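You operate a simulated robot arm through the tools that you are given. There is no shell and no other tool.

You run a simulated two-armed robot. Do the job below in one go: nothing can be reset, and whatever is moved stays where it is left.

Task
Lay the template that the repair card names on the blue mat, hold it and mark the spot in wax.
Fine: one hand holds the template while the other marks; marker and template go back. Set down upright: white wax marker. A coat counts when it lies all over at full strength: go over it till it gets no stronger.

It is judged by the outcome, as a careful person would: the job done as asked, and still so three seconds after it is handed in. It fails if anything else is knocked over, pushed out of place, dropped, spilled or broken.

Robot
Two 6-joint arms with two-finger grippers on one trunk, on a base that moves. Base frame: it is fixed to the floor where the robot stands at the start and does not move with it; the origin is under the middle of the robot, x ahead of it, y to its left, z up; the surface under the hand at the start is at about z = 0.85. Units: m, degrees, N and s.
The left shoulder is at the start at [0.03, 0.178, 0.988], the right one opposite. With the tool pointing down near the work surface each hand reaches from about 0.38 to 0.84 m from the robot's upright axis, wherever it stands, measured 20 degrees to its own side. Places, roughly: blue mat [0.5, 0.4, 0.9]; middle of the blue mat [0.5, 0.4, 0.9]; wax mark on the blue mat [0.5, 0.4, 0.9]. Payload 2.54 kg a hand.
The TCP of each hand is the grasp point between the finger pads, 0.03 m short of the fingertips. In the tool frame z runs along the fingers and y along their closing line. The gripper opens to 0.116 m; its body begins 0.095 m behind the TCP.
Orientation is that of the tool frame in the base frame, as a unit quaternion [w, x, y, z]. With the fingers straight down and closing along the base's y, the tool's x points along the base's -x, its y along +y and its z along -z.

Tools
- The arms move only by the tool jog_arm. It takes "left_series", "right_series" or both (then of equal length, played together; a hand with none holds still); each is a list of rows, each a list of 7 numbers: the closure in counts, from 0 (fully open) to 255 (shut), then the shift along the base's x, y, z in units of 250 mm (1.0 is 250 mm), then the turn, a rotation vector about the base's x, y, z in units of 45 degrees (1.0 is 45 degrees). In form: [[gripper, x, y, z, wx, wy, wz], ...]. A call has 1 to 20 rows; each row is the pose to reach, as a shift and turn from the pose commanded when the call began. A call with a number of a shift or a turn outside -1 to 1 is refused whole. A row lasts 0.2 s, in which the tool goes at most 0.05 m and 8.6 degrees; a call with a longer step from one row to the next is refused whole, and so is a gripper value outside its range. Where a pose cannot be reached the arm comes as near as it can. A force on the tool above 40 N (or 10 N above the force at the start of the call, whichever is more), or a blocked arm, ends the call early, and 0.2 s more pass. The fingers move at their own pace (about 0.153 m/s each) and stop on an object; they squeeze with about 28 N. The grip force told is the motor's: it shows also when the fingers shut on nothing. Time passes only in rows, and 0.2 s behind the last, so rows that repeat a pose let the fingers close. It gives the time, the measured TCP pose, the force on the tool (base axes), the opening and the grip force at its end, in the units of the frame above (readings bear some noise), with the torque about the TCP (base axes, N m) and any sound that the robot's microphone picked up, and new pictures: "pictures" is both (left out), scene, wrist or none (wrist: the cameras of the hands that moved).
- Cameras (640 x 400 px; columns grow to the right, rows downward): "scene" is now at [0.035, 0.0194, 1.6984]; the picture's right is [0.30, -0.96, 0.00], its down [-0.83, -0.26, -0.50] and it looks along [0.48, 0.15, -0.87] (base axes); focal length 254 px, centre (320, 200). "left" rides on the left gripper at [0.069, 0.015, -0.122] in its tool frame; the picture's right is [-0.21, 0.98, 0.00], its down [-0.83, -0.18, -0.53] and it looks along [-0.52, -0.11, 0.85] (tool axes); focal length 251 px, centre (320, 200). "right" rides on the right gripper at [0.069, -0.015, -0.122] in its tool frame; the picture's right is [0.21, 0.98, 0.00], its down [-0.83, 0.18, -0.53] and it looks along [-0.52, 0.11, 0.85] (tool axes); focal length 251 px, centre (320, 200). There is no depth. A picture from a camera that has moved, and an enlarged one, comes with that camera's place and axes in the base frame and with its lens.
- raise_lower(by): moves the trunk up (or, below 0, down) by that many m; the arms and the scene camera ride with it, the base frame stays. It gives what a move gives, with no picture.
- steer(legs): drives the robot by 1 to 6 legs, each [ahead, left, turn to the left] in m, m and degrees, along the robot's own axes; the way and the turn of a leg run together, so that a leg with both is an arc; at most 1.5 m and 180 degrees a leg. The arms and the cameras ride along, it lands a little off, and it stops where it bumps. It gives what a move gives, and a new picture of the scene camera.
- pan_tilt(pan, tilt): turns the head with the scene camera to pan (to the left, within 143 degrees either way) and tilt (down, from -29 to 69), counted from straight ahead of the robot. It gives what a move gives, and a new picture of the scene camera.
- zoom(camera, box): a new picture of the part [left, top, right, bottom] of that camera's present view, enlarged. The clock stands still meanwhile.
- job_done(): hands the job in; it is judged then, once.

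Places have to be worked out from the pictures, the camera data and where the tool is seen. Open the grippers and draw the arms clear of the work before you hand the job in, unless the task says otherwise.

The tools are called after "Emit:" by a JSON object that holds its "fn" and its "kwargs". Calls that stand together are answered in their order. jog_arm: Moves the arms, as the interface text tells. Its arguments: {"type":"object","properties":{"left_series":{"type":"array"},"right_series":{"type":"array"},"pictures":{"type":"string","enum":["both","scene","wrist","none"]}},"required":[]} The other tools are called the same way: raise_lower (by) moves the trunk up or down; steer (legs) drives the base; pan_tilt (pan, tilt) turns the head that bears the scene camera; zoom (camera, box) takes an enlarged picture of a part of a camera's view; job_done () hands the job in.

At the start:

```text
clock: 0.0
left_position: [0.4249, 0.312, 1.1475]
left_tcp_rot: [0.0, 0.0, 1.0, 0.0]
left_force: [-0.2, 0.5, -0.5]
left_ft_torque: [-0.01, -0.01, 0.0]
left_width: 0.116
left_finger_force: 0.0
right_position: [0.5403, -0.1688, 1.1842]
right_tcp_rot: [0.0, 0.0, 1.0, 0.0]
right_force: [-0.6, 0.7, -0.4]
right_ft_torque: [0.02, -0.02, -0.02]
right_width: 0.116
right_finger_force: 0.0
trunk travel left (down, up): [-0.2, 0.34]
robot x, y, heading: [0.0002, -0.0046, -0.1]
head pan, tilt (commanded): [17.2, 60.0]
```

scene: 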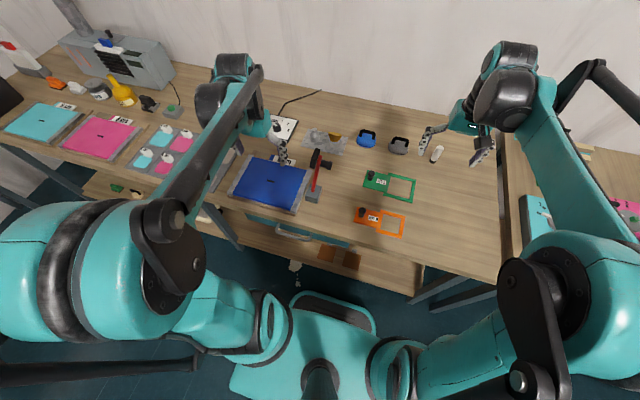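
right: 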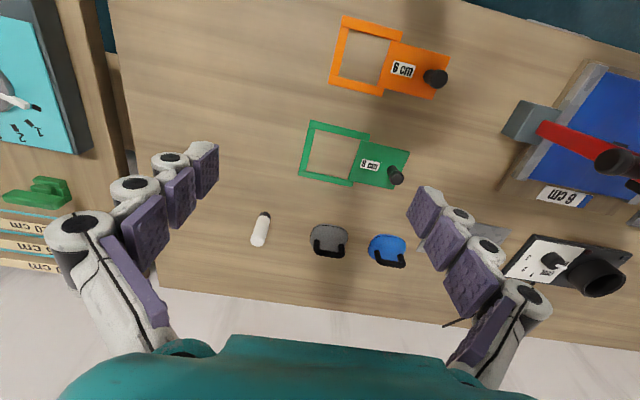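
left: 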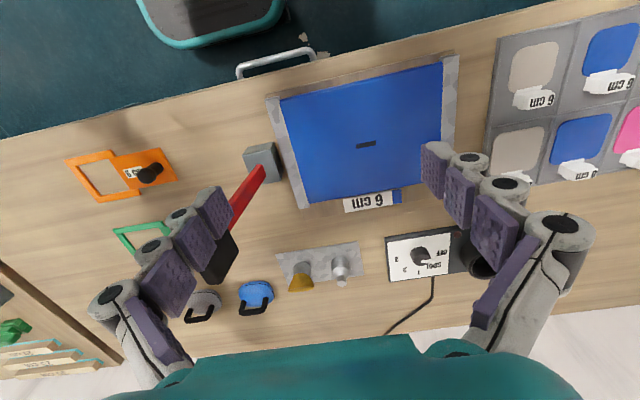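

The wrist pictures show a card by the blue mat and two templates (orange, green) with labels, and a white wax marker. I zoom in to read these before moving anything.

Emit:
{"fn": "zoom", "kwargs": {"camera": "left", "box": [260, 50, 470, 220]}}

Emit:
{"fn": "zoom", "kwargs": {"camera": "right", "box": [280, 0, 480, 200]}}

Emit:
{"fn": "zoom", "kwargs": {"camera": "scene", "box": [220, 100, 460, 250]}}

Emit:
{"fn": "zoom", "kwargs": {"camera": "right", "box": [220, 180, 420, 300]}}

```text
2.35 times, centred on (365, 135) of left
camera zoom: at [0.3559, 0.3256, 1.2695], right [0.21, 0.98, 0.0], down [0.83, -0.18, 0.53], along [0.52, -0.11, -0.85], focal length 592 px, centre (214, 353)
```

zoom: 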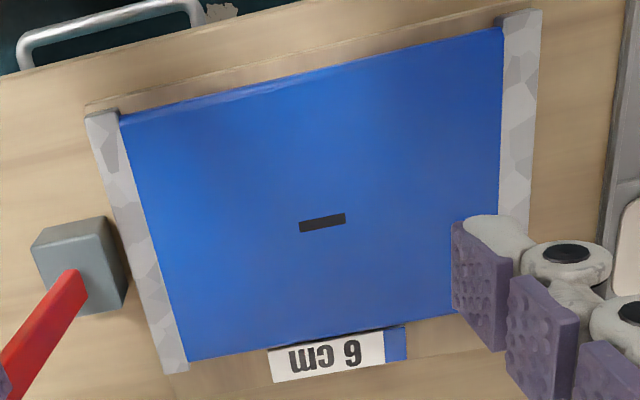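

```text
2.00 times, centred on (380, 100) of right
camera zoom: at [0.472, -0.1842, 1.3065], right [-0.21, 0.98, 0.0], down [0.83, 0.18, 0.53], along [0.52, 0.11, -0.85], focal length 503 px, centre (200, 400)
```

zoom: 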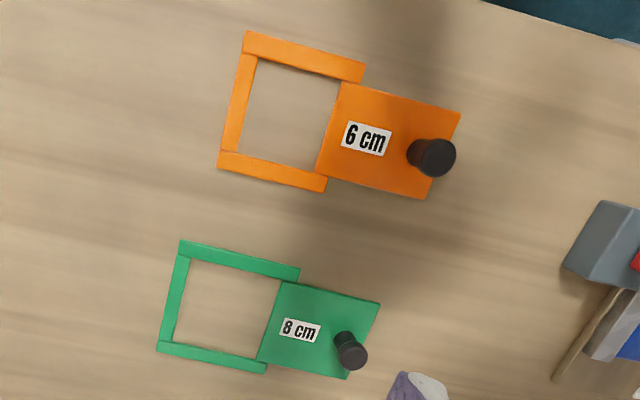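

```text
2.67 times, centred on (340, 175) of scene
camera zoom: at [0.035, 0.0194, 1.6984], right [0.3, -0.96, 0.0], down [-0.83, -0.26, -0.5], along [0.48, 0.15, -0.87], focal length 678 px, centre (267, 267)
```

zoom: 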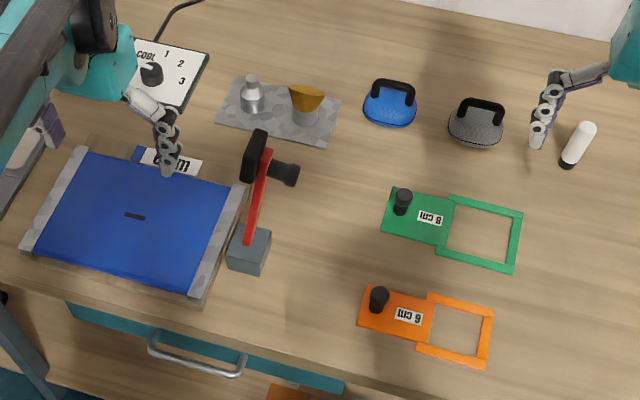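

```text
3.20 times, centred on (320, 240) of right
camera zoom: at [0.472, -0.1842, 1.3065], right [-0.21, 0.98, 0.0], down [0.83, 0.18, 0.53], along [0.52, 0.11, -0.85], focal length 805 px, centre (320, 72)
```

zoom: 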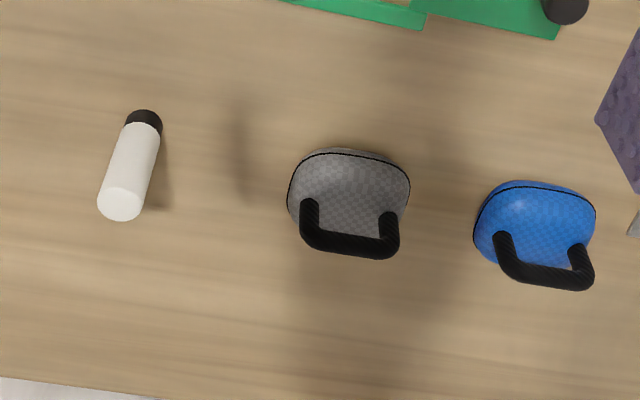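

The card seems to read 6 cm, but seen upside down, so a 6 and a 9 must not be confused; I zoom closer on it and look at the other cards around the bench.

Emit:
{"fn": "zoom", "kwargs": {"camera": "left", "box": [335, 180, 415, 230]}}

Emit:
{"fn": "zoom", "kwargs": {"camera": "right", "box": [520, 170, 640, 245]}}

Emit:
{"fn": "zoom", "kwargs": {"camera": "scene", "box": [0, 40, 240, 220]}}

Emit:
{"fn": "zoom", "kwargs": {"camera": "scene", "box": [480, 120, 640, 250]}}

```text
8.00 times, centred on (375, 205) of left
camera zoom: at [0.3559, 0.3256, 1.2695], right [0.21, 0.98, 0.0], down [0.83, -0.18, 0.53], along [0.52, -0.11, -0.85], focal length 2012 px, centre (-120, 160)
```

zoom: 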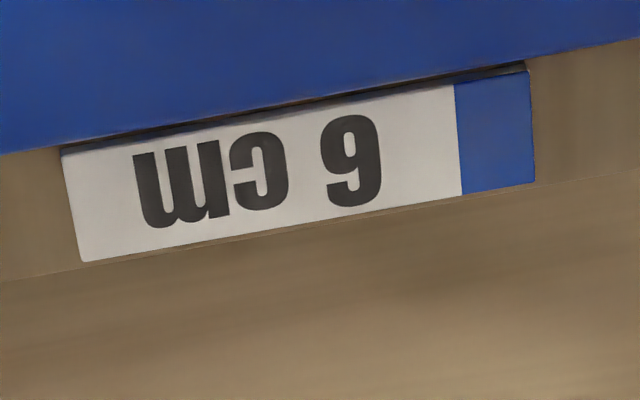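

```text
5.33 times, centred on (580, 208) of right
camera zoom: at [0.472, -0.1842, 1.3065], right [-0.21, 0.98, 0.0], down [0.83, 0.18, 0.53], along [0.52, 0.11, -0.85], focal length 1341 px, centre (-1067, 160)
```

zoom: 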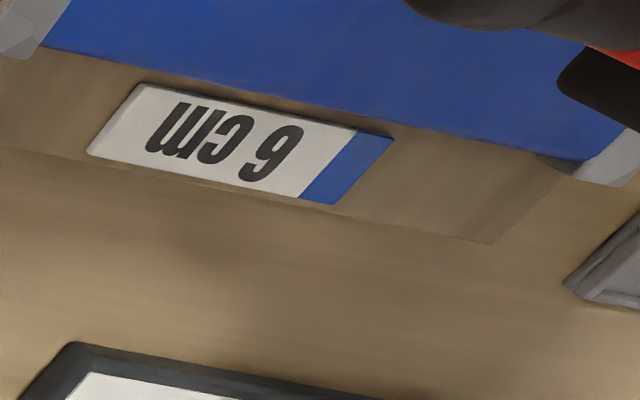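

```text
2.22 times, centred on (120, 130) of scene
camera zoom: at [0.035, 0.0194, 1.6984], right [0.3, -0.96, 0.0], down [-0.83, -0.26, -0.5], along [0.48, 0.15, -0.87], focal length 565 px, centre (764, 356)
```

zoom: 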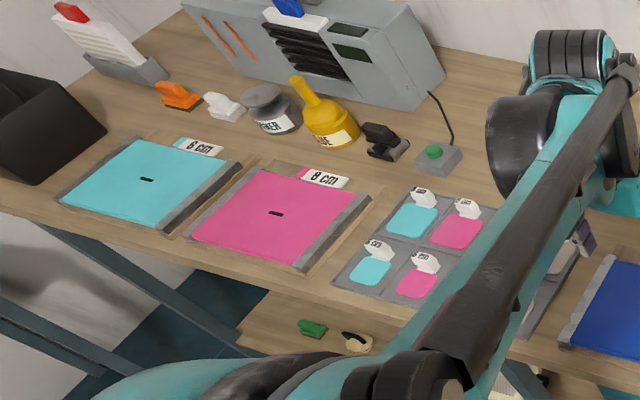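

```text
3.08 times, centred on (560, 185) of scene
camera zoom: at [0.035, 0.0194, 1.6984], right [0.3, -0.96, 0.0], down [-0.83, -0.26, -0.5], along [0.48, 0.15, -0.87], focal length 782 px, centre (-418, 246)
```

zoom: 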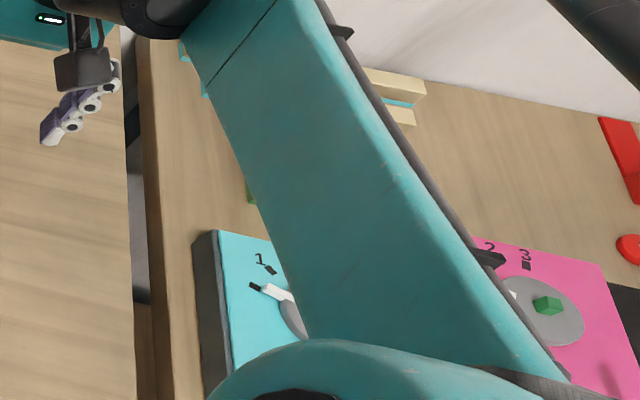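

The card shows "6 cm" upside down with a blue swatch (the other cards are also 6 or 8), so the orange "6 cm" template (knob near [0.48, 0.00], window centre near [0.48, -0.11]) is the one. I turn the head to see how the base stands to the bench and the tall red post between template and mat.

Emit:
{"fn": "pan_tilt", "kwargs": {"pan": 0, "tilt": 69}}

Emit:
{"fn": "zoom", "kwargs": {"camera": "left", "box": [180, 120, 320, 300]}}

Emit:
{"fn": "zoom", "kwargs": {"camera": "right", "box": [230, 190, 300, 260]}}

```text
clock: 0.8
left_position: [0.4251, 0.3112, 1.1477]
left_tcp_rot: [0.0, 0.0, 1.0, 0.0]
left_force: [-0.1, 0.0, 0.3]
left_ft_torque: [0.0, -0.02, 0.01]
left_width: 0.1158
left_finger_force: 0.1
right_position: [0.541, -0.1685, 1.1836]
right_tcp_rot: [0.001, 0.001, 1.0, 0.001]
right_force: [-0.7, 0.1, -0.7]
right_ft_torque: [-0.01, 0.0, -0.01]
right_width: 0.1158
right_finger_force: 0.1
trunk travel left (down, up): [-0.2, 0.34]
robot x, y, heading: [0.0005, 0.0015, -0.0]
head pan, tilt (commanded): [0.0, 68.8]
camera scene: at [0.0273, -0.0002, 1.689], right [0.0, -1.0, 0.0], down [-0.93, 0.0, -0.36], along [0.36, 0.0, -0.93], focal length 254 px, centre (320, 200)
```

scene: 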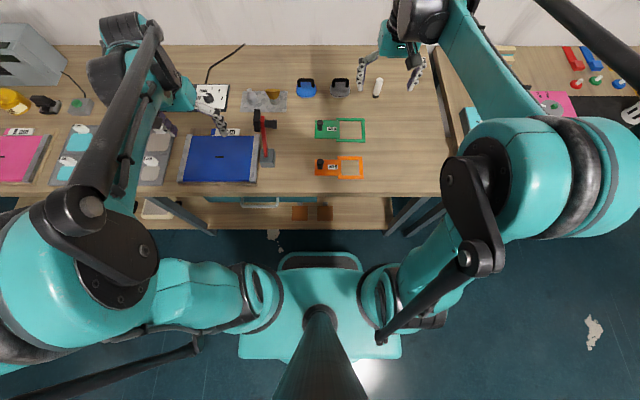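

```text
2.22 times, centred on (250, 210) of left
camera zoom: at [0.3559, 0.3257, 1.2695], right [0.21, 0.98, 0.0], down [0.83, -0.18, 0.53], along [0.52, -0.11, -0.85], focal length 559 px, centre (476, 178)
```

zoom: 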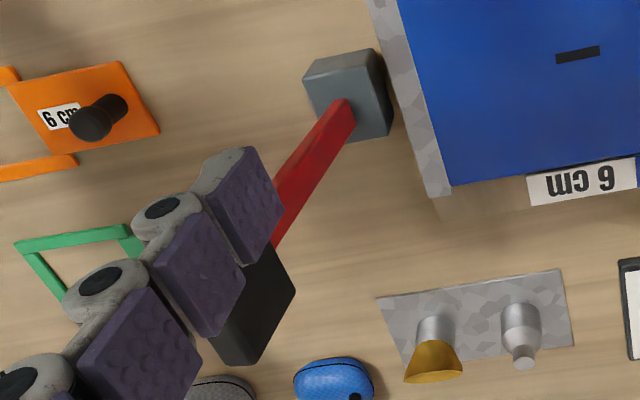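

```text
5.71 times, centred on (265, 225) of right
camera zoom: at [0.472, -0.1842, 1.3065], right [-0.21, 0.98, 0.0], down [0.83, 0.18, 0.53], along [0.52, 0.11, -0.85], focal length 1437 px, centre (634, 57)
```

zoom: 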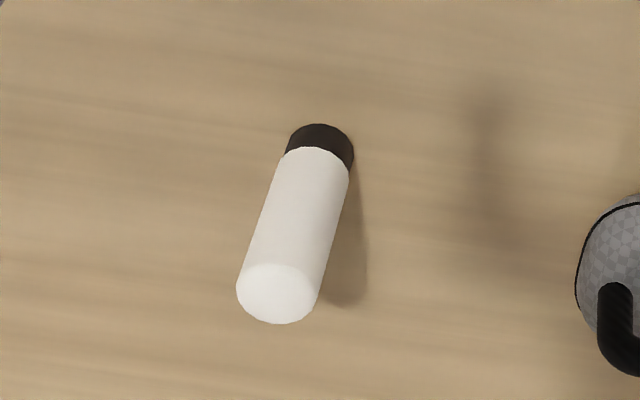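

From above, the bench edge is near x = 0.36 and the base front near x = 0.26; the red mallet stands at about [0.51, 0.19] up to z ≈ 1.11. I check the floor between base and bench, and the mallet and mat, close up before driving.

Emit:
{"fn": "zoom", "kwargs": {"camera": "scene", "box": [150, 190, 450, 290]}}

Emit:
{"fn": "zoom", "kwargs": {"camera": "scene", "box": [160, 70, 400, 210]}}

```text
2.13 times, centred on (300, 240) of scene
camera zoom: at [0.0273, -0.0002, 1.689], right [0.0, -1.0, 0.0], down [-0.93, 0.0, -0.36], along [0.36, 0.0, -0.93], focal length 542 px, centre (363, 115)
```

zoom: 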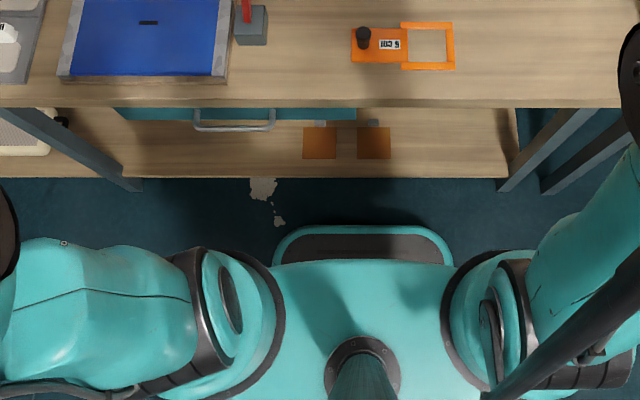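

```text
2.67 times, centred on (280, 140) of scene
camera zoom: at [0.0273, -0.0002, 1.689], right [0.0, -1.0, 0.0], down [-0.93, 0.0, -0.36], along [0.36, 0.0, -0.93], focal length 678 px, centre (427, 360)
```

zoom: 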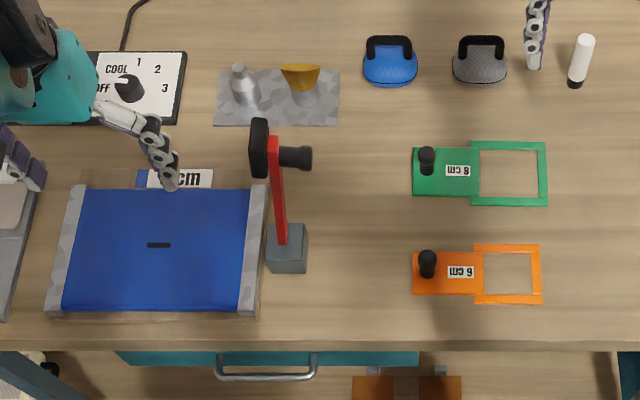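

The floor between is clear for a small drive, and the mallet head tops out around z ≈ 1.11 beside the left fingers. I first lift the left hand and start turning both hands (left −45°, right +45° about z) so that the fingers will close along x and the hands can later work side by side.

Emit:
{"fn": "jog_arm", "kwargs": {"left_series": [[0, 0, 0.02, 0.07, 0, 0, -0.1667], [0, 0, 0.04, 0.14, 0, 0, -0.3333], [0, 0, 0.06, 0.21, 0, 0, -0.5], [0, 0, 0.08, 0.28, 0, 0, -0.6667], [0, 0, 0.1, 0.35, 0, 0, -0.8333], [0, 0, 0.12, 0.42, 0, 0, -1]], "right_series": [[0, 0, -0.03, 0.02, 0, 0, 0.1667], [0, 0, -0.06, 0.04, 0, 0, 0.3333], [0, 0, -0.09, 0.06, 0, 0, 0.5], [0, 0, -0.12, 0.08, 0, 0, 0.6667], [0, 0, -0.15, 0.1, 0, 0, 0.8333], [0, 0, -0.18, 0.1, 0, 0, 1]], "pictures": "scene"}}

```text
clock: 2.2
left_position: [0.4239, 0.3411, 1.2522]
left_tcp_rot: [0.0, 0.384, 0.923, -0.001]
left_force: [1.2, -0.1, 0.6]
left_ft_torque: [0.03, 0.03, 0.0]
left_width: 0.1161
left_finger_force: 0.1
right_position: [0.5403, -0.214, 1.2086]
right_tcp_rot: [0.0, -0.384, 0.924, 0.0]
right_force: [0.0, -1.2, 0.6]
right_ft_torque: [0.02, -0.03, -0.02]
right_width: 0.1161
right_finger_force: 0.0
trunk travel left (down, up): [-0.2, 0.34]
robot x, y, heading: [-0.002, 0.0013, 0.0]
head pan, tilt (commanded): [0.0, 68.8]
camera scene: at [0.0272, -0.0007, 1.689], right [0.0, -1.0, 0.0], down [-0.93, 0.0, -0.36], along [0.36, 0.0, -0.93], focal length 254 px, centre (320, 200)
```

scene: 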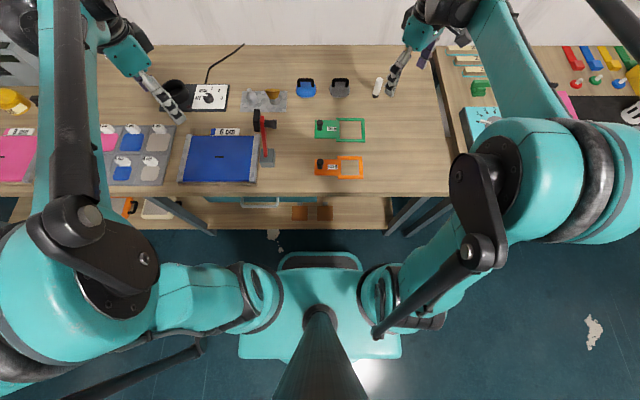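

Both turned as asked. The card by the mat is now free in the scene view, so I read it the right way up and finish the 90° turns.

Emit:
{"fn": "zoom", "kwargs": {"camera": "scene", "box": [170, 110, 290, 195]}}

Emit:
{"fn": "jog_arm", "kwargs": {"left_series": [[0, 0, 0, 0, 0, 0, -0.1667], [0, 0, 0, 0, 0, 0, -0.3333], [0, 0, 0, 0, 0, 0, -0.5], [0, 0, 0, 0, 0, 0, -0.6667], [0, 0, 0, 0, 0, 0, -0.8333], [0, 0, 0, 0, 0, 0, -1], [0, 0, 0, 0, 0, 0, -1]], "right_series": [[0, 0, -0.03, 0, 0, 0, 0.1667], [0, 0, -0.06, 0, 0, 0, 0.3333], [0, 0, -0.09, 0, 0, 0, 0.5], [0, 0, -0.12, 0, 0, 0, 0.6667], [0, 0, -0.15, 0, 0, 0, 0.8333], [0, 0, -0.18, 0, 0, 0, 1], [0, 0, -0.18, 0, 0, 0, 1]], "pictures": "both"}}

```text
4.71 times, centred on (230, 152) of scene
camera zoom: at [0.0272, -0.0007, 1.689], right [0.0, -1.0, 0.0], down [-0.93, 0.0, -0.36], along [0.36, 0.0, -0.93], focal length 1196 px, centre (744, 424)
```

zoom: 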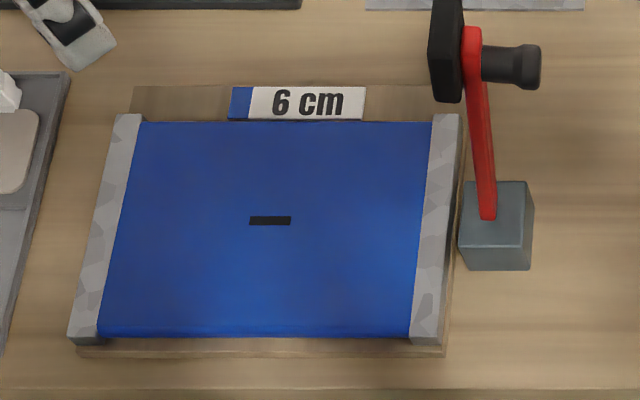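

```text
clock: 3.8
left_position: [0.4238, 0.3414, 1.2519]
left_tcp_rot: [0.0, 0.708, 0.706, 0.001]
left_force: [0.6, -0.2, -0.1]
left_ft_torque: [0.03, -0.02, -0.01]
left_width: 0.1157
left_finger_force: 0.1
right_position: [0.5403, -0.2595, 1.2079]
right_tcp_rot: [-0.001, 0.708, -0.707, -0.001]
right_force: [-0.1, 0.4, -0.2]
right_ft_torque: [-0.01, -0.02, -0.01]
right_width: 0.116
right_finger_force: 0.1
trunk travel left (down, up): [-0.2, 0.34]
robot x, y, heading: [-0.0012, -0.0027, -0.2]
head pan, tilt (commanded): [0.0, 68.8]
camera scene: at [0.0272, 0.0, 1.689], right [0.0, -1.0, 0.0], down [-0.93, 0.0, -0.36], along [0.36, 0.0, -0.93], focal length 254 px, centre (320, 200)
camera right: at [0.5559, -0.3284, 1.3314], right [-0.98, -0.22, 0.0], down [-0.18, 0.83, 0.53], along [-0.12, 0.52, -0.85], focal length 251 px, centre (320, 200)
camera left: at [0.4402, 0.4096, 1.3744], right [0.98, -0.22, 0.0], down [-0.18, -0.83, 0.53], along [-0.12, -0.52, -0.85], focal length 251 px, centre (320, 200)
```

scene: 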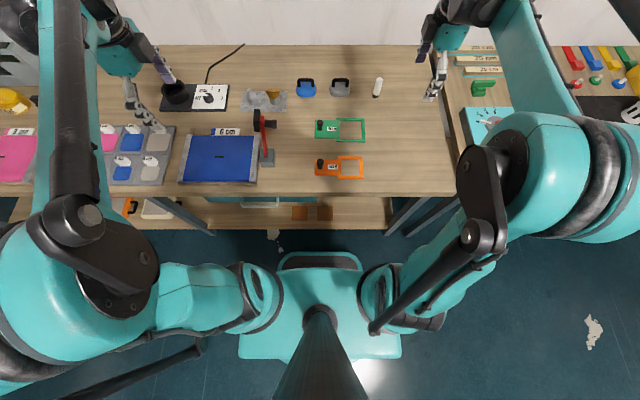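
right: 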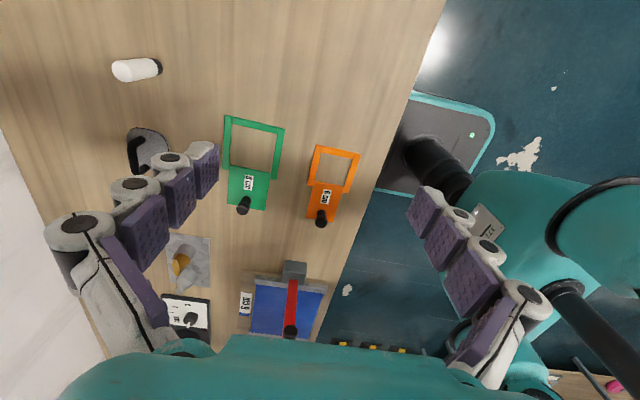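
left: 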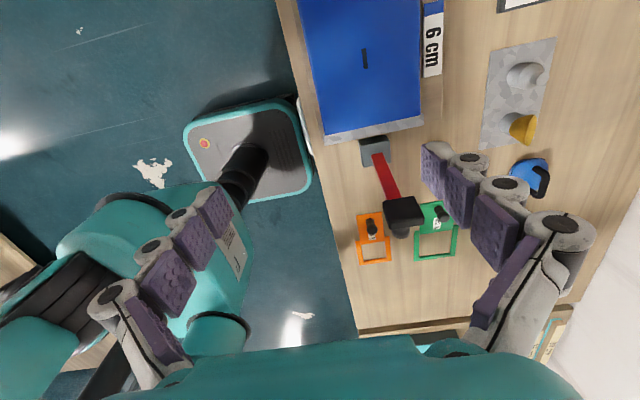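

The card reads "6 cm", so orange it is. The white marker stands upright with its black end down at about [0.818, -0.233], top z ≈ 0.935, which is just past the right hand's reach, so I drive 0.055 m ahead.

Emit:
{"fn": "steer", "kwargs": {"legs": [[0.055, 0, 0]]}}

```text
clock: 4.8
left_position: [0.4806, 0.3405, 1.2516]
left_tcp_rot: [0.0, 0.708, 0.706, -0.002]
left_force: [0.7, -0.2, 0.4]
left_ft_torque: [0.01, 0.08, 0.0]
left_width: 0.1161
left_finger_force: 0.1
right_position: [0.5971, -0.2591, 1.2071]
right_tcp_rot: [0.0, 0.707, -0.707, -0.001]
right_force: [1.2, 1.7, 0.1]
right_ft_torque: [0.01, 0.09, 0.0]
right_width: 0.116
right_finger_force: 0.3
trunk travel left (down, up): [-0.2, 0.34]
robot x, y, heading: [0.0512, -0.0016, 0.1]
head pan, tilt (commanded): [0.0, 68.8]
camera scene: at [0.0845, -0.0003, 1.689], right [0.0, -1.0, 0.0], down [-0.93, 0.0, -0.36], along [0.36, 0.0, -0.93], focal length 254 px, centre (320, 200)
```

scene: 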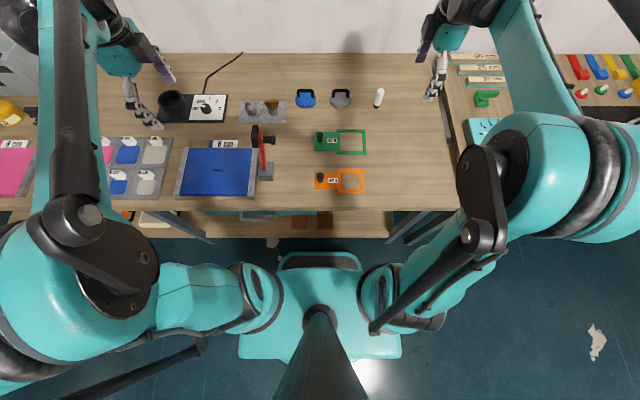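

The drive carried the arms 0.057 m ahead. Now I bring the right hand, part-closed, over the marker at about z = 1.05.

Emit:
{"fn": "jog_arm", "kwargs": {"right_series": [[80, 0.11, 0.0132, 0, 0, 0, 0], [80, 0.22, 0.0265, -0.05, 0, 0, 0], [80, 0.33, 0.04, -0.12, 0, 0, 0], [80, 0.44, 0.053, -0.2, 0, 0, 0], [80, 0.55, 0.066, -0.3, 0, 0, 0], [80, 0.66, 0.08, -0.4, 0, 0, 0], [80, 0.77, 0.093, -0.5, 0, 0, 0], [80, 0.8816, 0.106, -0.628, 0, 0, 0], [80, 0.8816, 0.106, -0.628, 0, 0, 0]], "pictures": "both"}}

```text
clock: 6.8
left_position: [0.479, 0.3404, 1.2528]
left_tcp_rot: [0.0, 0.707, 0.707, -0.001]
left_force: [-0.1, 1.2, 1.0]
left_ft_torque: [-0.02, -0.05, -0.01]
left_width: 0.1162
left_finger_force: 0.0
right_position: [0.8137, -0.2302, 1.0504]
right_tcp_rot: [0.0, -0.707, 0.707, 0.0]
right_force: [-0.4, -0.3, -0.4]
right_ft_torque: [0.04, -0.04, 0.0]
right_width: 0.0797
right_finger_force: 0.1
trunk travel left (down, up): [-0.2, 0.34]
robot x, y, heading: [0.0563, -0.0034, -0.2]
head pan, tilt (commanded): [0.0, 68.8]
camera scene: at [0.0801, -0.0001, 1.6891], right [0.0, -1.0, 0.0], down [-0.93, 0.0, -0.36], along [0.36, 0.0, -0.93], focal length 254 px, centre (320, 200)
camera right: at [0.8299, -0.301, 1.1743], right [-0.98, -0.21, 0.0], down [-0.18, 0.83, 0.53], along [-0.11, 0.52, -0.85], focal length 251 px, centre (320, 200)
```

scene: 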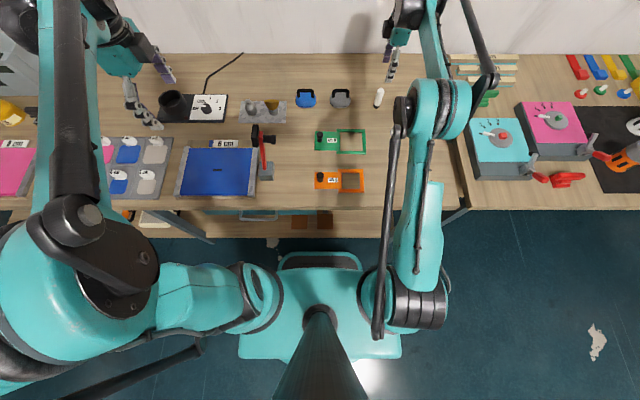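
right: 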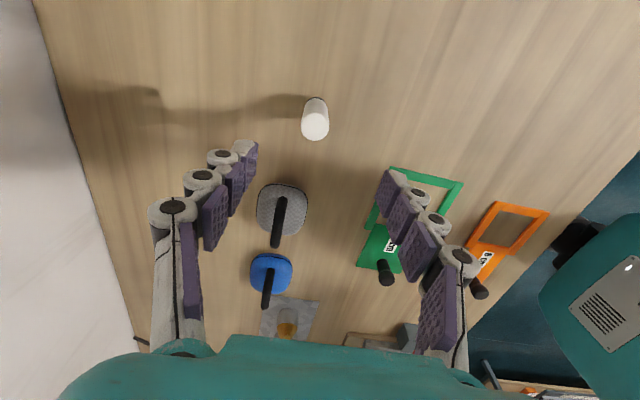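

The right hand hovers near the marker, with the fingers astride in x. I zoom in to fix the marker's place relative to the hand.

Emit:
{"fn": "zoom", "kwargs": {"camera": "right", "box": [270, 70, 360, 160]}}

Emit:
{"fn": "zoom", "kwargs": {"camera": "scene", "box": [340, 50, 420, 110]}}

```text
4.44 times, centred on (315, 115) of right
camera zoom: at [0.8299, -0.301, 1.1743], right [-0.98, -0.21, 0.0], down [-0.18, 0.83, 0.53], along [-0.11, 0.52, -0.85], focal length 1118 px, centre (342, 578)
```

zoom: 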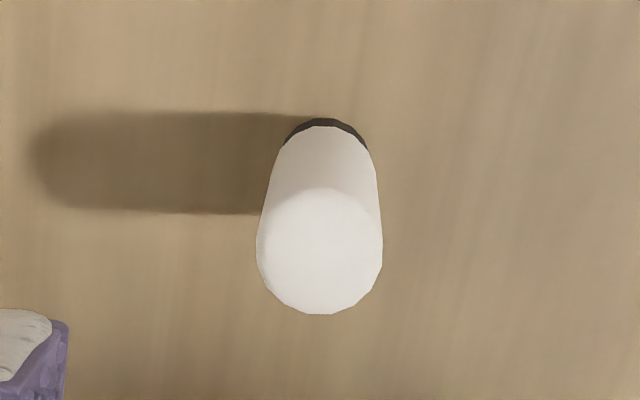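

```text
6.67 times, centred on (380, 80) of scene
camera zoom: at [0.0801, -0.0001, 1.6891], right [0.0, -1.0, 0.0], down [-0.93, 0.0, -0.36], along [0.36, 0.0, -0.93], focal length 1694 px, centre (-80, 1000)
```

zoom: 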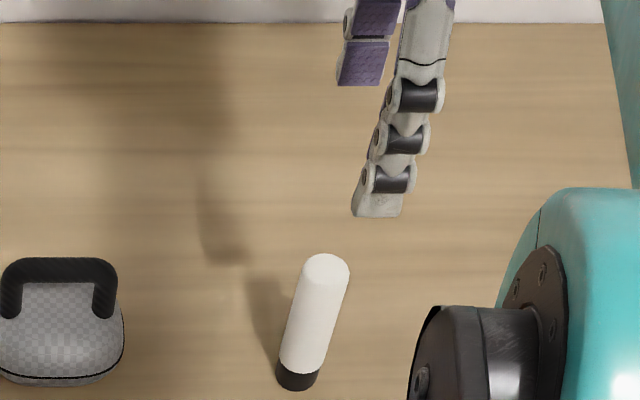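

The marker top sits about 6 mm ahead and 3 mm right of the hand's axis. I correct that and lower straight down around it to z ≈ 0.908, still open.

Emit:
{"fn": "jog_arm", "kwargs": {"right_series": [[80, 0.024, -0.012, 0, 0, 0, 0], [80, 0.024, -0.012, -0.1, 0, 0, 0], [80, 0.024, -0.012, -0.2, 0, 0, 0], [80, 0.024, -0.012, -0.3, 0, 0, 0], [80, 0.024, -0.012, -0.4, 0, 0, 0], [80, 0.024, -0.012, -0.48, 0, 0, 0], [80, 0.024, -0.012, -0.54, 0, 0, 0], [80, 0.024, -0.012, -0.5696, 0, 0, 0], [80, 0.024, -0.012, -0.5696, 0, 0, 0]], "pictures": "both"}}

```text
clock: 8.8
left_position: [0.479, 0.341, 1.2521]
left_tcp_rot: [0.0, 0.707, 0.707, 0.0]
left_force: [0.5, 0.5, -0.5]
left_ft_torque: [0.0, -0.02, 0.02]
left_width: 0.1159
left_finger_force: 0.2
right_position: [0.8215, -0.2352, 0.9081]
right_tcp_rot: [0.0, -0.707, 0.707, 0.0]
right_force: [0.2, -0.4, 0.6]
right_ft_torque: [-0.03, 0.01, 0.02]
right_width: 0.0796
right_finger_force: 0.1
trunk travel left (down, up): [-0.2, 0.34]
robot x, y, heading: [0.0508, 0.0031, 0.2]
head pan, tilt (commanded): [0.0, 68.8]
camera scene: at [0.0818, -0.0003, 1.689], right [0.0, -1.0, 0.0], down [-0.93, 0.0, -0.36], along [0.36, 0.0, -0.93], focal length 254 px, centre (320, 200)
camera right: at [0.8367, -0.305, 1.0315], right [-0.98, -0.21, 0.0], down [-0.18, 0.83, 0.53], along [-0.11, 0.52, -0.85], focal length 251 px, centre (320, 200)
```

scene: 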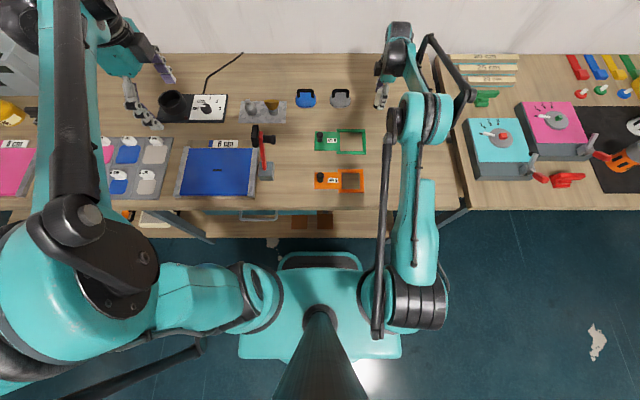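
right: 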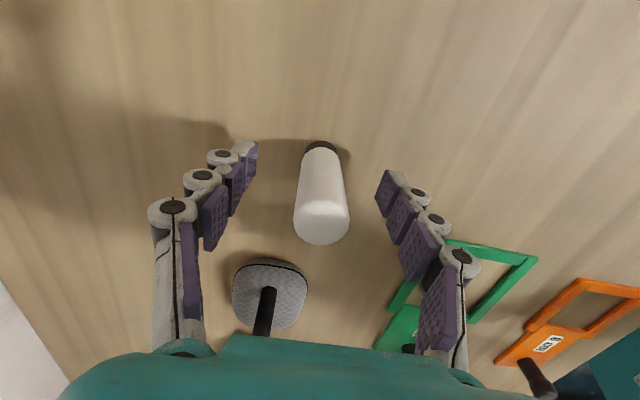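

The marker stands centred between the pads to within about 2 mm. I close on it and check width and grip force.

Emit:
{"fn": "jog_arm", "kwargs": {"right_series": [[150, 0, 0, 0, 0, 0, 0], [200, 0, 0, 0, 0, 0, 0], [255, 0, 0, 0, 0, 0, 0], [255, 0, 0, 0, 0, 0, 0], [255, 0, 0, 0, 0, 0, 0]], "pictures": "wrist"}}

```text
clock: 9.9
left_position: [0.4791, 0.3404, 1.2534]
left_tcp_rot: [-0.001, 0.707, 0.707, -0.001]
left_force: [-0.3, 0.2, 0.5]
left_ft_torque: [-0.01, 0.0, 0.0]
left_width: 0.1158
left_finger_force: 0.1
right_position: [0.8206, -0.2364, 0.908]
right_tcp_rot: [0.0, -0.707, 0.708, 0.0]
right_force: [0.8, 1.1, 0.0]
right_ft_torque: [-0.01, -0.01, 0.0]
right_width: 0.0255
right_finger_force: 27.9
trunk travel left (down, up): [-0.2, 0.34]
robot x, y, heading: [0.0537, 0.0016, -0.4]
head pan, tilt (commanded): [0.0, 68.8]
camera right: at [0.8368, -0.305, 1.0317], right [-0.98, -0.21, 0.0], down [-0.18, 0.83, 0.53], along [-0.11, 0.52, -0.85], focal length 251 px, centre (320, 200)
```

right: 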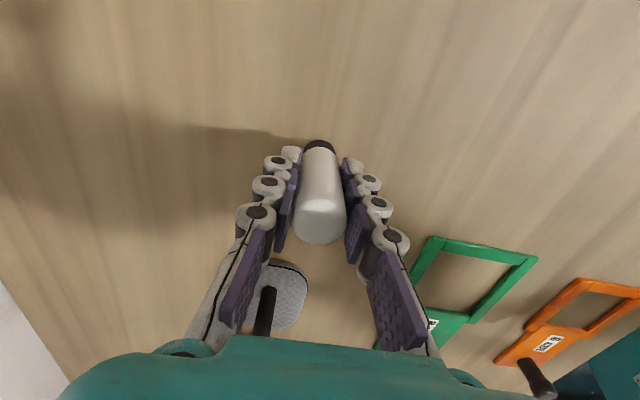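

The marker is held (width 25.5 mm, 27.9 N) with TCP at about [0.821, -0.236, 0.908]; I note that as its home. I lift it straight up, then draw back to the right to leave room for the left hand.

Emit:
{"fn": "jog_arm", "kwargs": {"right_series": [[255, 0, 0, 0.04, 0, 0, 0], [255, 0, 0, 0.12, 0, 0, 0], [255, 0, 0, 0.25, 0, 0, 0], [255, 0, 0, 0.4, 0, 0, 0], [255, 0, 0, 0.56, 0, 0, 0], [255, 0, 0, 0.72, 0, 0, 0], [255, -0.05, -0.03, 0.85, 0, 0, 0], [255, -0.15, -0.08, 0.96, 0, 0, 0], [255, -0.28, -0.14, 1.0, 0, 0, 0], [255, -0.42, -0.2, 1.0, 0, 0, 0], [255, -0.56, -0.26, 1.0, 0, 0, 0], [255, -0.7, -0.32, 1.0, 0, 0, 0], [255, -0.82, -0.36, 1.0, 0, 0, 0], [255, -0.82, -0.36, 1.0, 0, 0, 0]], "pictures": "both"}}

```text
clock: 12.9
left_position: [0.4797, 0.34, 1.2521]
left_tcp_rot: [-0.001, 0.707, 0.707, -0.001]
left_force: [0.5, -0.6, -0.4]
left_ft_torque: [0.02, 0.03, 0.03]
left_width: 0.1162
left_finger_force: 0.0
right_position: [0.6159, -0.3252, 1.1583]
right_tcp_rot: [0.0, 0.707, -0.707, 0.0]
right_force: [-0.1, -0.2, -1.3]
right_ft_torque: [-0.06, 0.01, 0.0]
right_width: 0.0252
right_finger_force: 28.1
trunk travel left (down, up): [-0.2, 0.34]
robot x, y, heading: [0.054, 0.0002, 0.1]
head pan, tilt (commanded): [0.0, 68.8]
camera scene: at [0.0829, -0.0003, 1.689], right [0.0, -1.0, 0.0], down [-0.93, 0.0, -0.36], along [0.36, 0.0, -0.93], focal length 254 px, centre (320, 200)
camera right: at [0.632, -0.395, 1.2818], right [-0.98, -0.21, 0.0], down [-0.18, 0.83, 0.53], along [-0.12, 0.52, -0.85], focal length 251 px, centre (320, 200)
```

scene: 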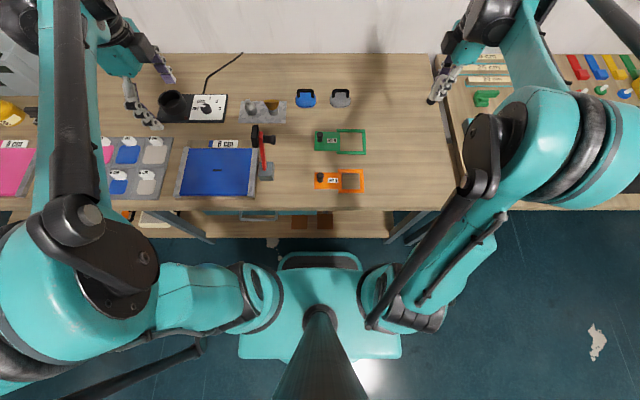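
right: 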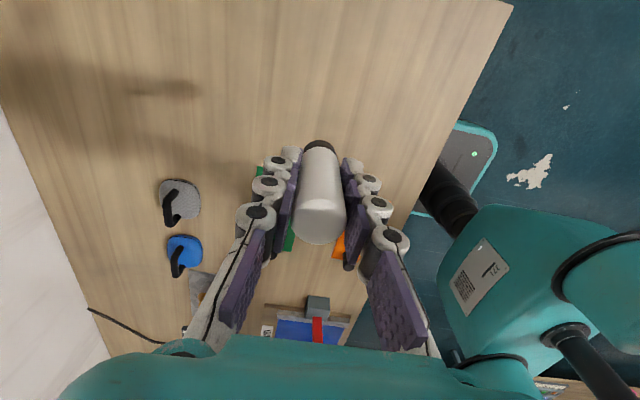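

The marker rides in the right hand, clear at [0.616, -0.325, 1.158]. Now the left hand: I tilt it 25° (body leaning left) and carry it high over the mallet toward the template's knob.

Emit:
{"fn": "jog_arm", "kwargs": {"left_series": [[60, 0, -0.05, 0.02, -0.13, 0, 0], [80, 0, -0.15, 0.02, -0.27, 0, 0], [100, 0, -0.3, 0.02, -0.4, 0, 0], [100, 0, -0.45, 0.02, -0.5556, 0, 0], [100, 0, -0.6, 0.02, -0.5556, 0, 0], [100, 0, -0.75, 0.02, -0.5556, 0, 0], [100, 0, -0.9, 0.02, -0.5556, 0, 0], [100, 0, -1.0, 0.02, -0.5556, 0, 0], [100, 0, -1.0, 0.02, -0.5556, 0, 0]], "pictures": "both"}}

```text
clock: 14.9
left_position: [0.4784, 0.0903, 1.2577]
left_tcp_rot: [0.153, 0.69, 0.691, -0.153]
left_force: [0.1, 0.3, -0.7]
left_ft_torque: [-0.01, -0.03, 0.0]
left_width: 0.0708
left_finger_force: 0.0
right_position: [0.6146, -0.3257, 1.1594]
right_tcp_rot: [0.0, 0.708, -0.706, 0.0]
right_force: [-0.5, -0.2, 0.4]
right_ft_torque: [-0.05, 0.01, -0.02]
right_width: 0.0254
right_finger_force: 28.4
trunk travel left (down, up): [-0.2, 0.34]
robot x, y, heading: [0.0545, 0.0021, -0.0]
head pan, tilt (commanded): [0.0, 68.8]
camera scene: at [0.0817, -0.0001, 1.689], right [0.0, -1.0, 0.0], down [-0.93, 0.0, -0.36], along [0.36, 0.0, -0.93], focal length 254 px, centre (320, 200)
camera left: at [0.4941, 0.2051, 1.3389], right [0.98, -0.19, 0.09], down [-0.18, -0.52, 0.83], along [-0.11, -0.83, -0.55], focal length 251 px, centre (320, 200)
```

scene: 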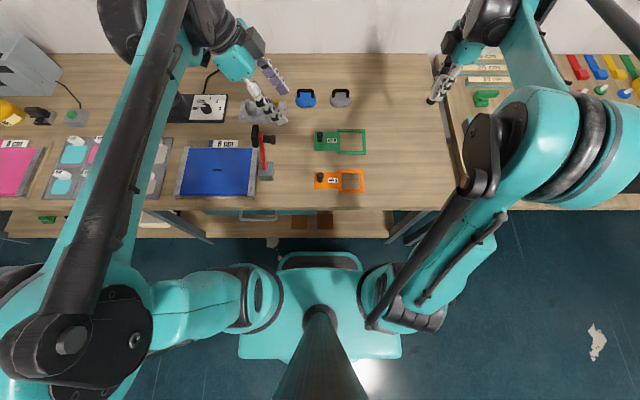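
left: 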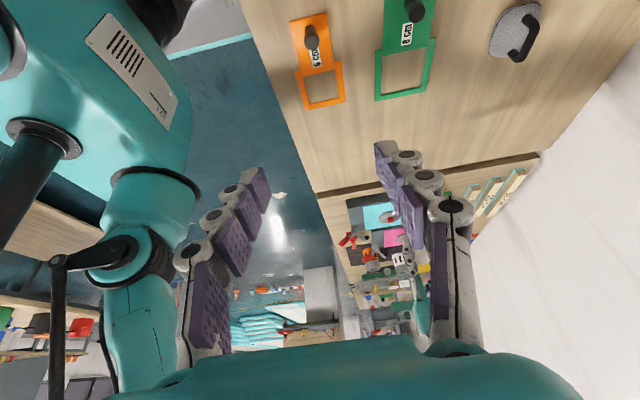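

With the 25° lean the left wrist would come too close to the mallet head (about [0.51, 0.13–0.20, 1.03–1.11]) when gripping the knob here. I turn the hand upright again, move over the knob and only lean it later at the mat.

Emit:
{"fn": "jog_arm", "kwargs": {"left_series": [[100, 0, -0.1, 0, 0.14, 0, 0], [100, 0.002, -0.2, 0, 0.28, 0, 0], [100, 0.004, -0.3, 0, 0.42, 0, 0], [100, 0.006, -0.37, 0, 0.5556, 0, 0], [100, 0.006, -0.37, -0.15, 0.5556, 0, 0], [100, 0.006, -0.37, -0.3, 0.5556, 0, 0], [100, 0.006, -0.37, -0.45, 0.5556, 0, 0], [100, 0.006, -0.37, -0.6, 0.5556, 0, 0], [100, 0.006, -0.37, -0.75, 0.5556, 0, 0], [100, 0.006, -0.37, -0.85, 0.5556, 0, 0], [100, 0.006, -0.37, -0.85, 0.5556, 0, 0]], "pictures": "both"}}

```text
clock: 17.4
left_position: [0.4796, -0.0029, 1.0453]
left_tcp_rot: [0.0, 0.707, 0.707, 0.0]
left_force: [-0.1, 0.1, 1.2]
left_ft_torque: [0.01, -0.02, -0.02]
left_width: 0.0703
left_finger_force: 0.0
right_position: [0.6157, -0.3251, 1.159]
right_tcp_rot: [0.0, -0.707, 0.707, 0.0]
right_force: [-0.9, 0.4, 0.1]
right_ft_torque: [0.02, -0.01, 0.04]
right_width: 0.0254
right_finger_force: 27.9
trunk travel left (down, up): [-0.2, 0.34]
robot x, y, heading: [0.053, -0.0001, 0.1]
head pan, tilt (commanded): [0.0, 68.8]
camera scene: at [0.0814, -0.0003, 1.689], right [0.0, -1.0, 0.0], down [-0.93, 0.0, -0.36], along [0.36, 0.0, -0.93], focal length 254 px, centre (320, 200)
camera left: at [0.4961, 0.0671, 1.1671], right [0.98, -0.21, 0.0], down [-0.18, -0.83, 0.53], along [-0.11, -0.52, -0.85], focal length 251 px, centre (320, 200)
```

scene: 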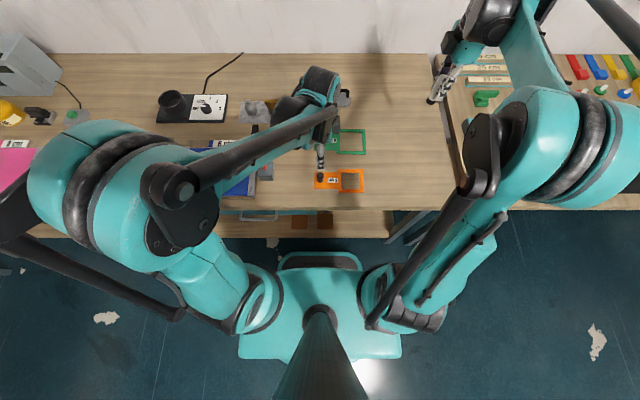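
left: 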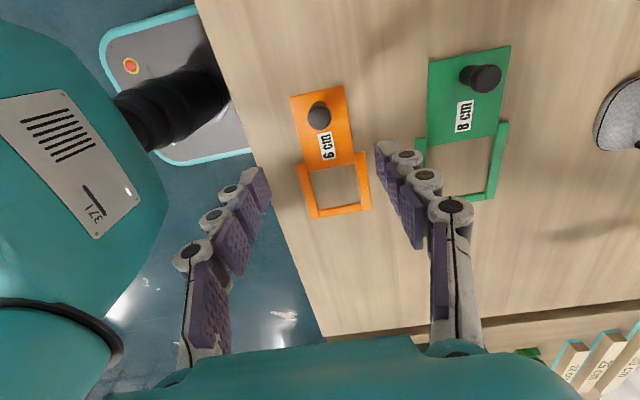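

The left hand is upright over the knob. I zoom in to fix the knob's place relative to the hand and the template's angle.

Emit:
{"fn": "zoom", "kwargs": {"camera": "left", "box": [270, 75, 390, 225]}}

Emit:
{"fn": "zoom", "kwargs": {"camera": "scene", "box": [230, 80, 390, 200]}}

```text
2.67 times, centred on (330, 150) of left
camera zoom: at [0.4961, 0.0671, 1.1671], right [0.98, -0.21, 0.0], down [-0.18, -0.83, 0.53], along [-0.11, -0.52, -0.85], focal length 670 px, centre (293, 333)
```

zoom: 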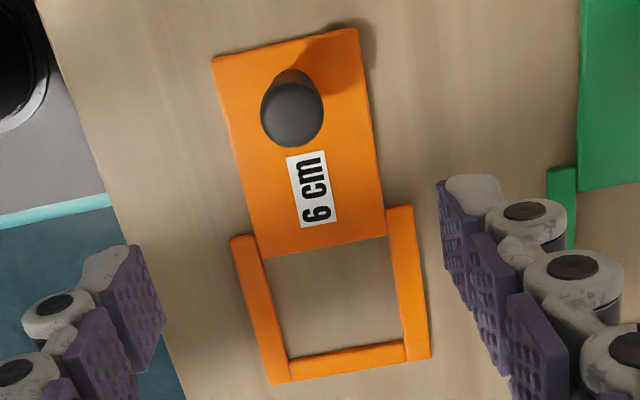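

```text
3.33 times, centred on (310, 140) of scene
camera zoom: at [0.0814, -0.0003, 1.689], right [0.0, -1.0, 0.0], down [-0.93, 0.0, -0.36], along [0.36, 0.0, -0.93], focal length 847 px, centre (353, 400)
```

zoom: 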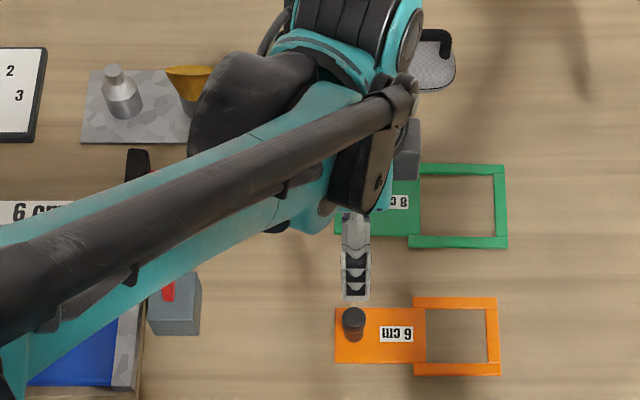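

The knob axis is within about 1 mm in x and 3–4 mm in y of the hand, and the template lies square to the axes with its window centre 0.109 m to the right of the knob. I correct and lower to z ≈ 0.893 around the knob.

Emit:
{"fn": "jog_arm", "kwargs": {"left_series": [[100, 0.0024, 0.012, 0, 0, 0, 0], [100, 0.0024, 0.012, -0.12, 0, 0, 0], [100, 0.0024, 0.012, -0.24, 0, 0, 0], [100, 0.0024, 0.012, -0.36, 0, 0, 0], [100, 0.0024, 0.012, -0.46, 0, 0, 0], [100, 0.0024, 0.012, -0.54, 0, 0, 0], [100, 0.0024, 0.012, -0.59, 0, 0, 0], [100, 0.0024, 0.012, -0.609, 0, 0, 0], [100, 0.0024, 0.012, -0.609, 0, 0, 0]], "pictures": "both"}}

```text
clock: 19.4
left_position: [0.4807, 0.0, 0.8926]
left_tcp_rot: [0.0, 0.707, 0.707, -0.001]
left_force: [1.0, -0.3, 0.4]
left_ft_torque: [0.02, -0.02, 0.0]
left_width: 0.0703
left_finger_force: 0.2
right_position: [0.6159, -0.3251, 1.159]
right_tcp_rot: [0.001, 0.707, -0.707, 0.0]
right_force: [0.0, -0.3, -0.8]
right_ft_torque: [-0.02, -0.04, -0.01]
right_width: 0.0253
right_finger_force: 28.1
trunk travel left (down, up): [-0.2, 0.34]
robot x, y, heading: [0.0544, 0.0002, 0.4]
head pan, tilt (commanded): [0.0, 68.8]
camera scene: at [0.0818, -0.0004, 1.689], right [0.0, -1.0, 0.0], down [-0.93, 0.0, -0.36], along [0.36, 0.0, -0.93], focal length 254 px, centre (320, 200)
camera left: at [0.4964, 0.0695, 1.0144], right [0.98, -0.21, 0.0], down [-0.18, -0.83, 0.53], along [-0.11, -0.52, -0.85], focal length 251 px, centre (320, 200)
```

scene: 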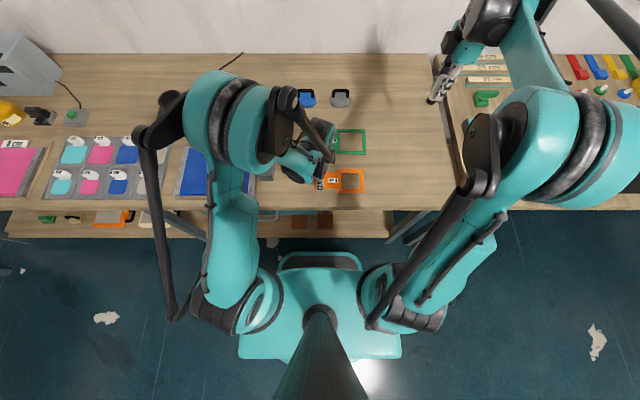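
left: 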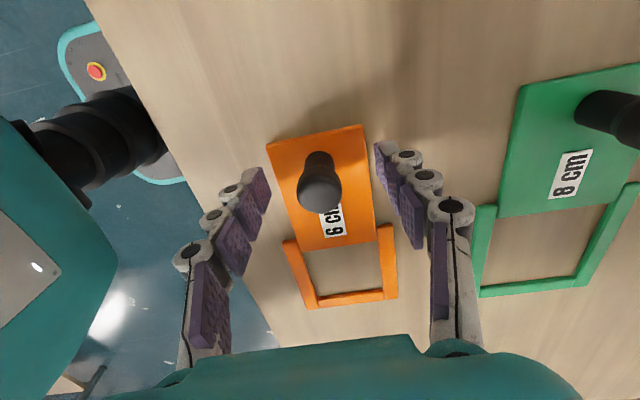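

The hand is around the knob with low forces, but the elbow has swung inward above the mallet area. I check through the right camera and a scene zoom that the mallet still stands and is clear.

Emit:
{"fn": "zoom", "kwargs": {"camera": "scene", "box": [160, 60, 400, 210]}}

Emit:
{"fn": "zoom", "kwargs": {"camera": "right", "box": [180, 180, 420, 360]}}

Emit:
{"fn": "zoom", "kwargs": {"camera": "left", "box": [250, 120, 400, 240]}}

```text
2.67 times, centred on (280, 135) of scene
camera zoom: at [0.0818, -0.0004, 1.689], right [0.0, -1.0, 0.0], down [-0.93, 0.0, -0.36], along [0.36, 0.0, -0.93], focal length 678 px, centre (427, 373)
```

zoom: 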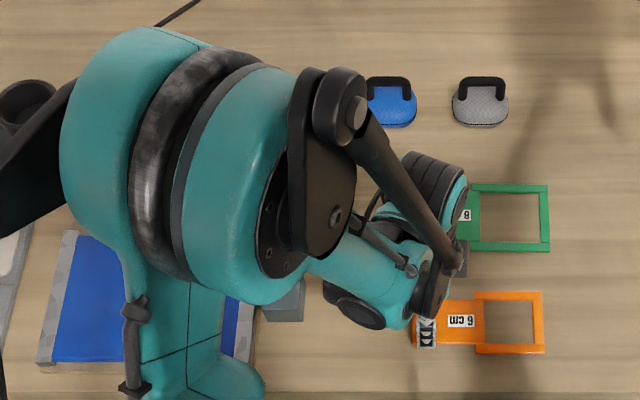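

```text
2.22 times, centred on (300, 270) of right
camera zoom: at [0.6314, -0.395, 1.2822], right [-0.98, -0.21, 0.0], down [-0.18, 0.83, 0.53], along [-0.11, 0.52, -0.85], focal length 559 px, centre (364, 44)
```

zoom: 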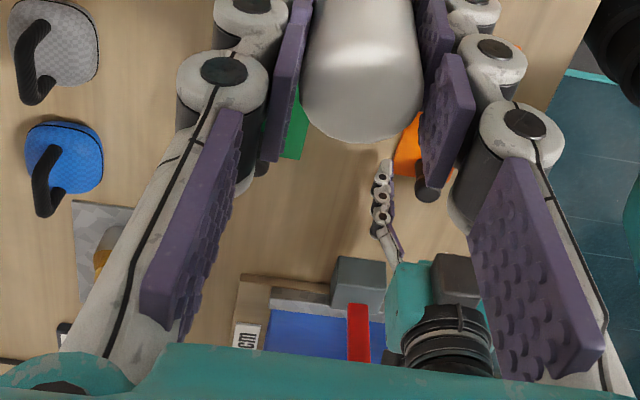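

```text
3.33 times, centred on (325, 180) of left
camera zoom: at [0.4964, 0.0695, 1.0144], right [0.98, -0.21, 0.0], down [-0.18, -0.83, 0.53], along [-0.11, -0.52, -0.85], focal length 838 px, centre (303, 267)
```

zoom: 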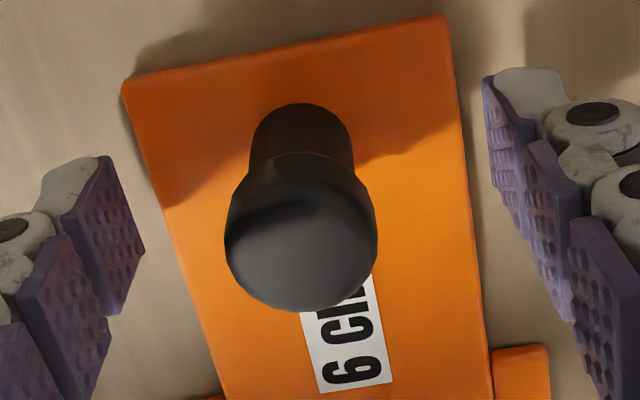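

The mallet still stands untouched (red shaft upright in the right view) and the knob is centred between the pads. I close the left hand on the knob.

Emit:
{"fn": "jog_arm", "kwargs": {"left_series": [[150, 0, 0, 0, 0, 0, 0], [200, 0, 0, 0, 0, 0, 0], [255, 0, 0, 0, 0, 0, 0], [255, 0, 0, 0, 0, 0, 0], [255, 0, 0, 0, 0, 0, 0]], "pictures": "wrist"}}

```text
clock: 20.6
left_position: [0.4814, 0.0001, 0.8909]
left_tcp_rot: [0.0, 0.707, 0.707, 0.001]
left_force: [-0.4, 0.5, 0.0]
left_ft_torque: [0.02, -0.03, 0.0]
left_width: 0.0217
left_finger_force: 28.0
right_position: [0.6166, -0.3253, 1.1581]
right_tcp_rot: [0.0, 0.708, -0.706, 0.0]
right_force: [-0.4, 0.1, 0.3]
right_ft_torque: [0.01, 0.01, 0.03]
right_width: 0.0254
right_finger_force: 27.9
trunk travel left (down, up): [-0.2, 0.34]
robot x, y, heading: [0.0514, -0.0005, 0.6]
head pan, tilt (commanded): [0.0, 68.8]
camera left: at [0.4964, 0.0695, 1.0145], right [0.98, -0.21, 0.0], down [-0.18, -0.83, 0.53], along [-0.11, -0.52, -0.85], focal length 251 px, centre (320, 200)
```

left: 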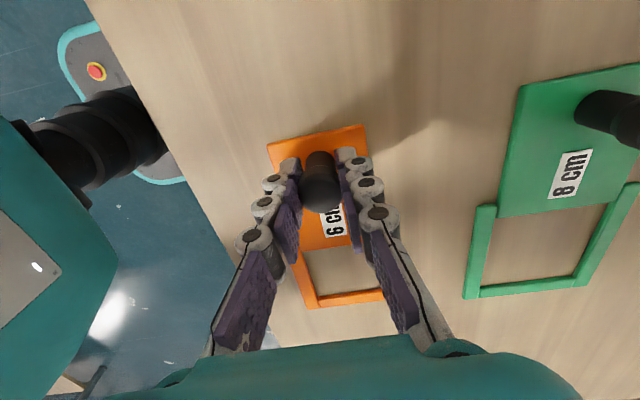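

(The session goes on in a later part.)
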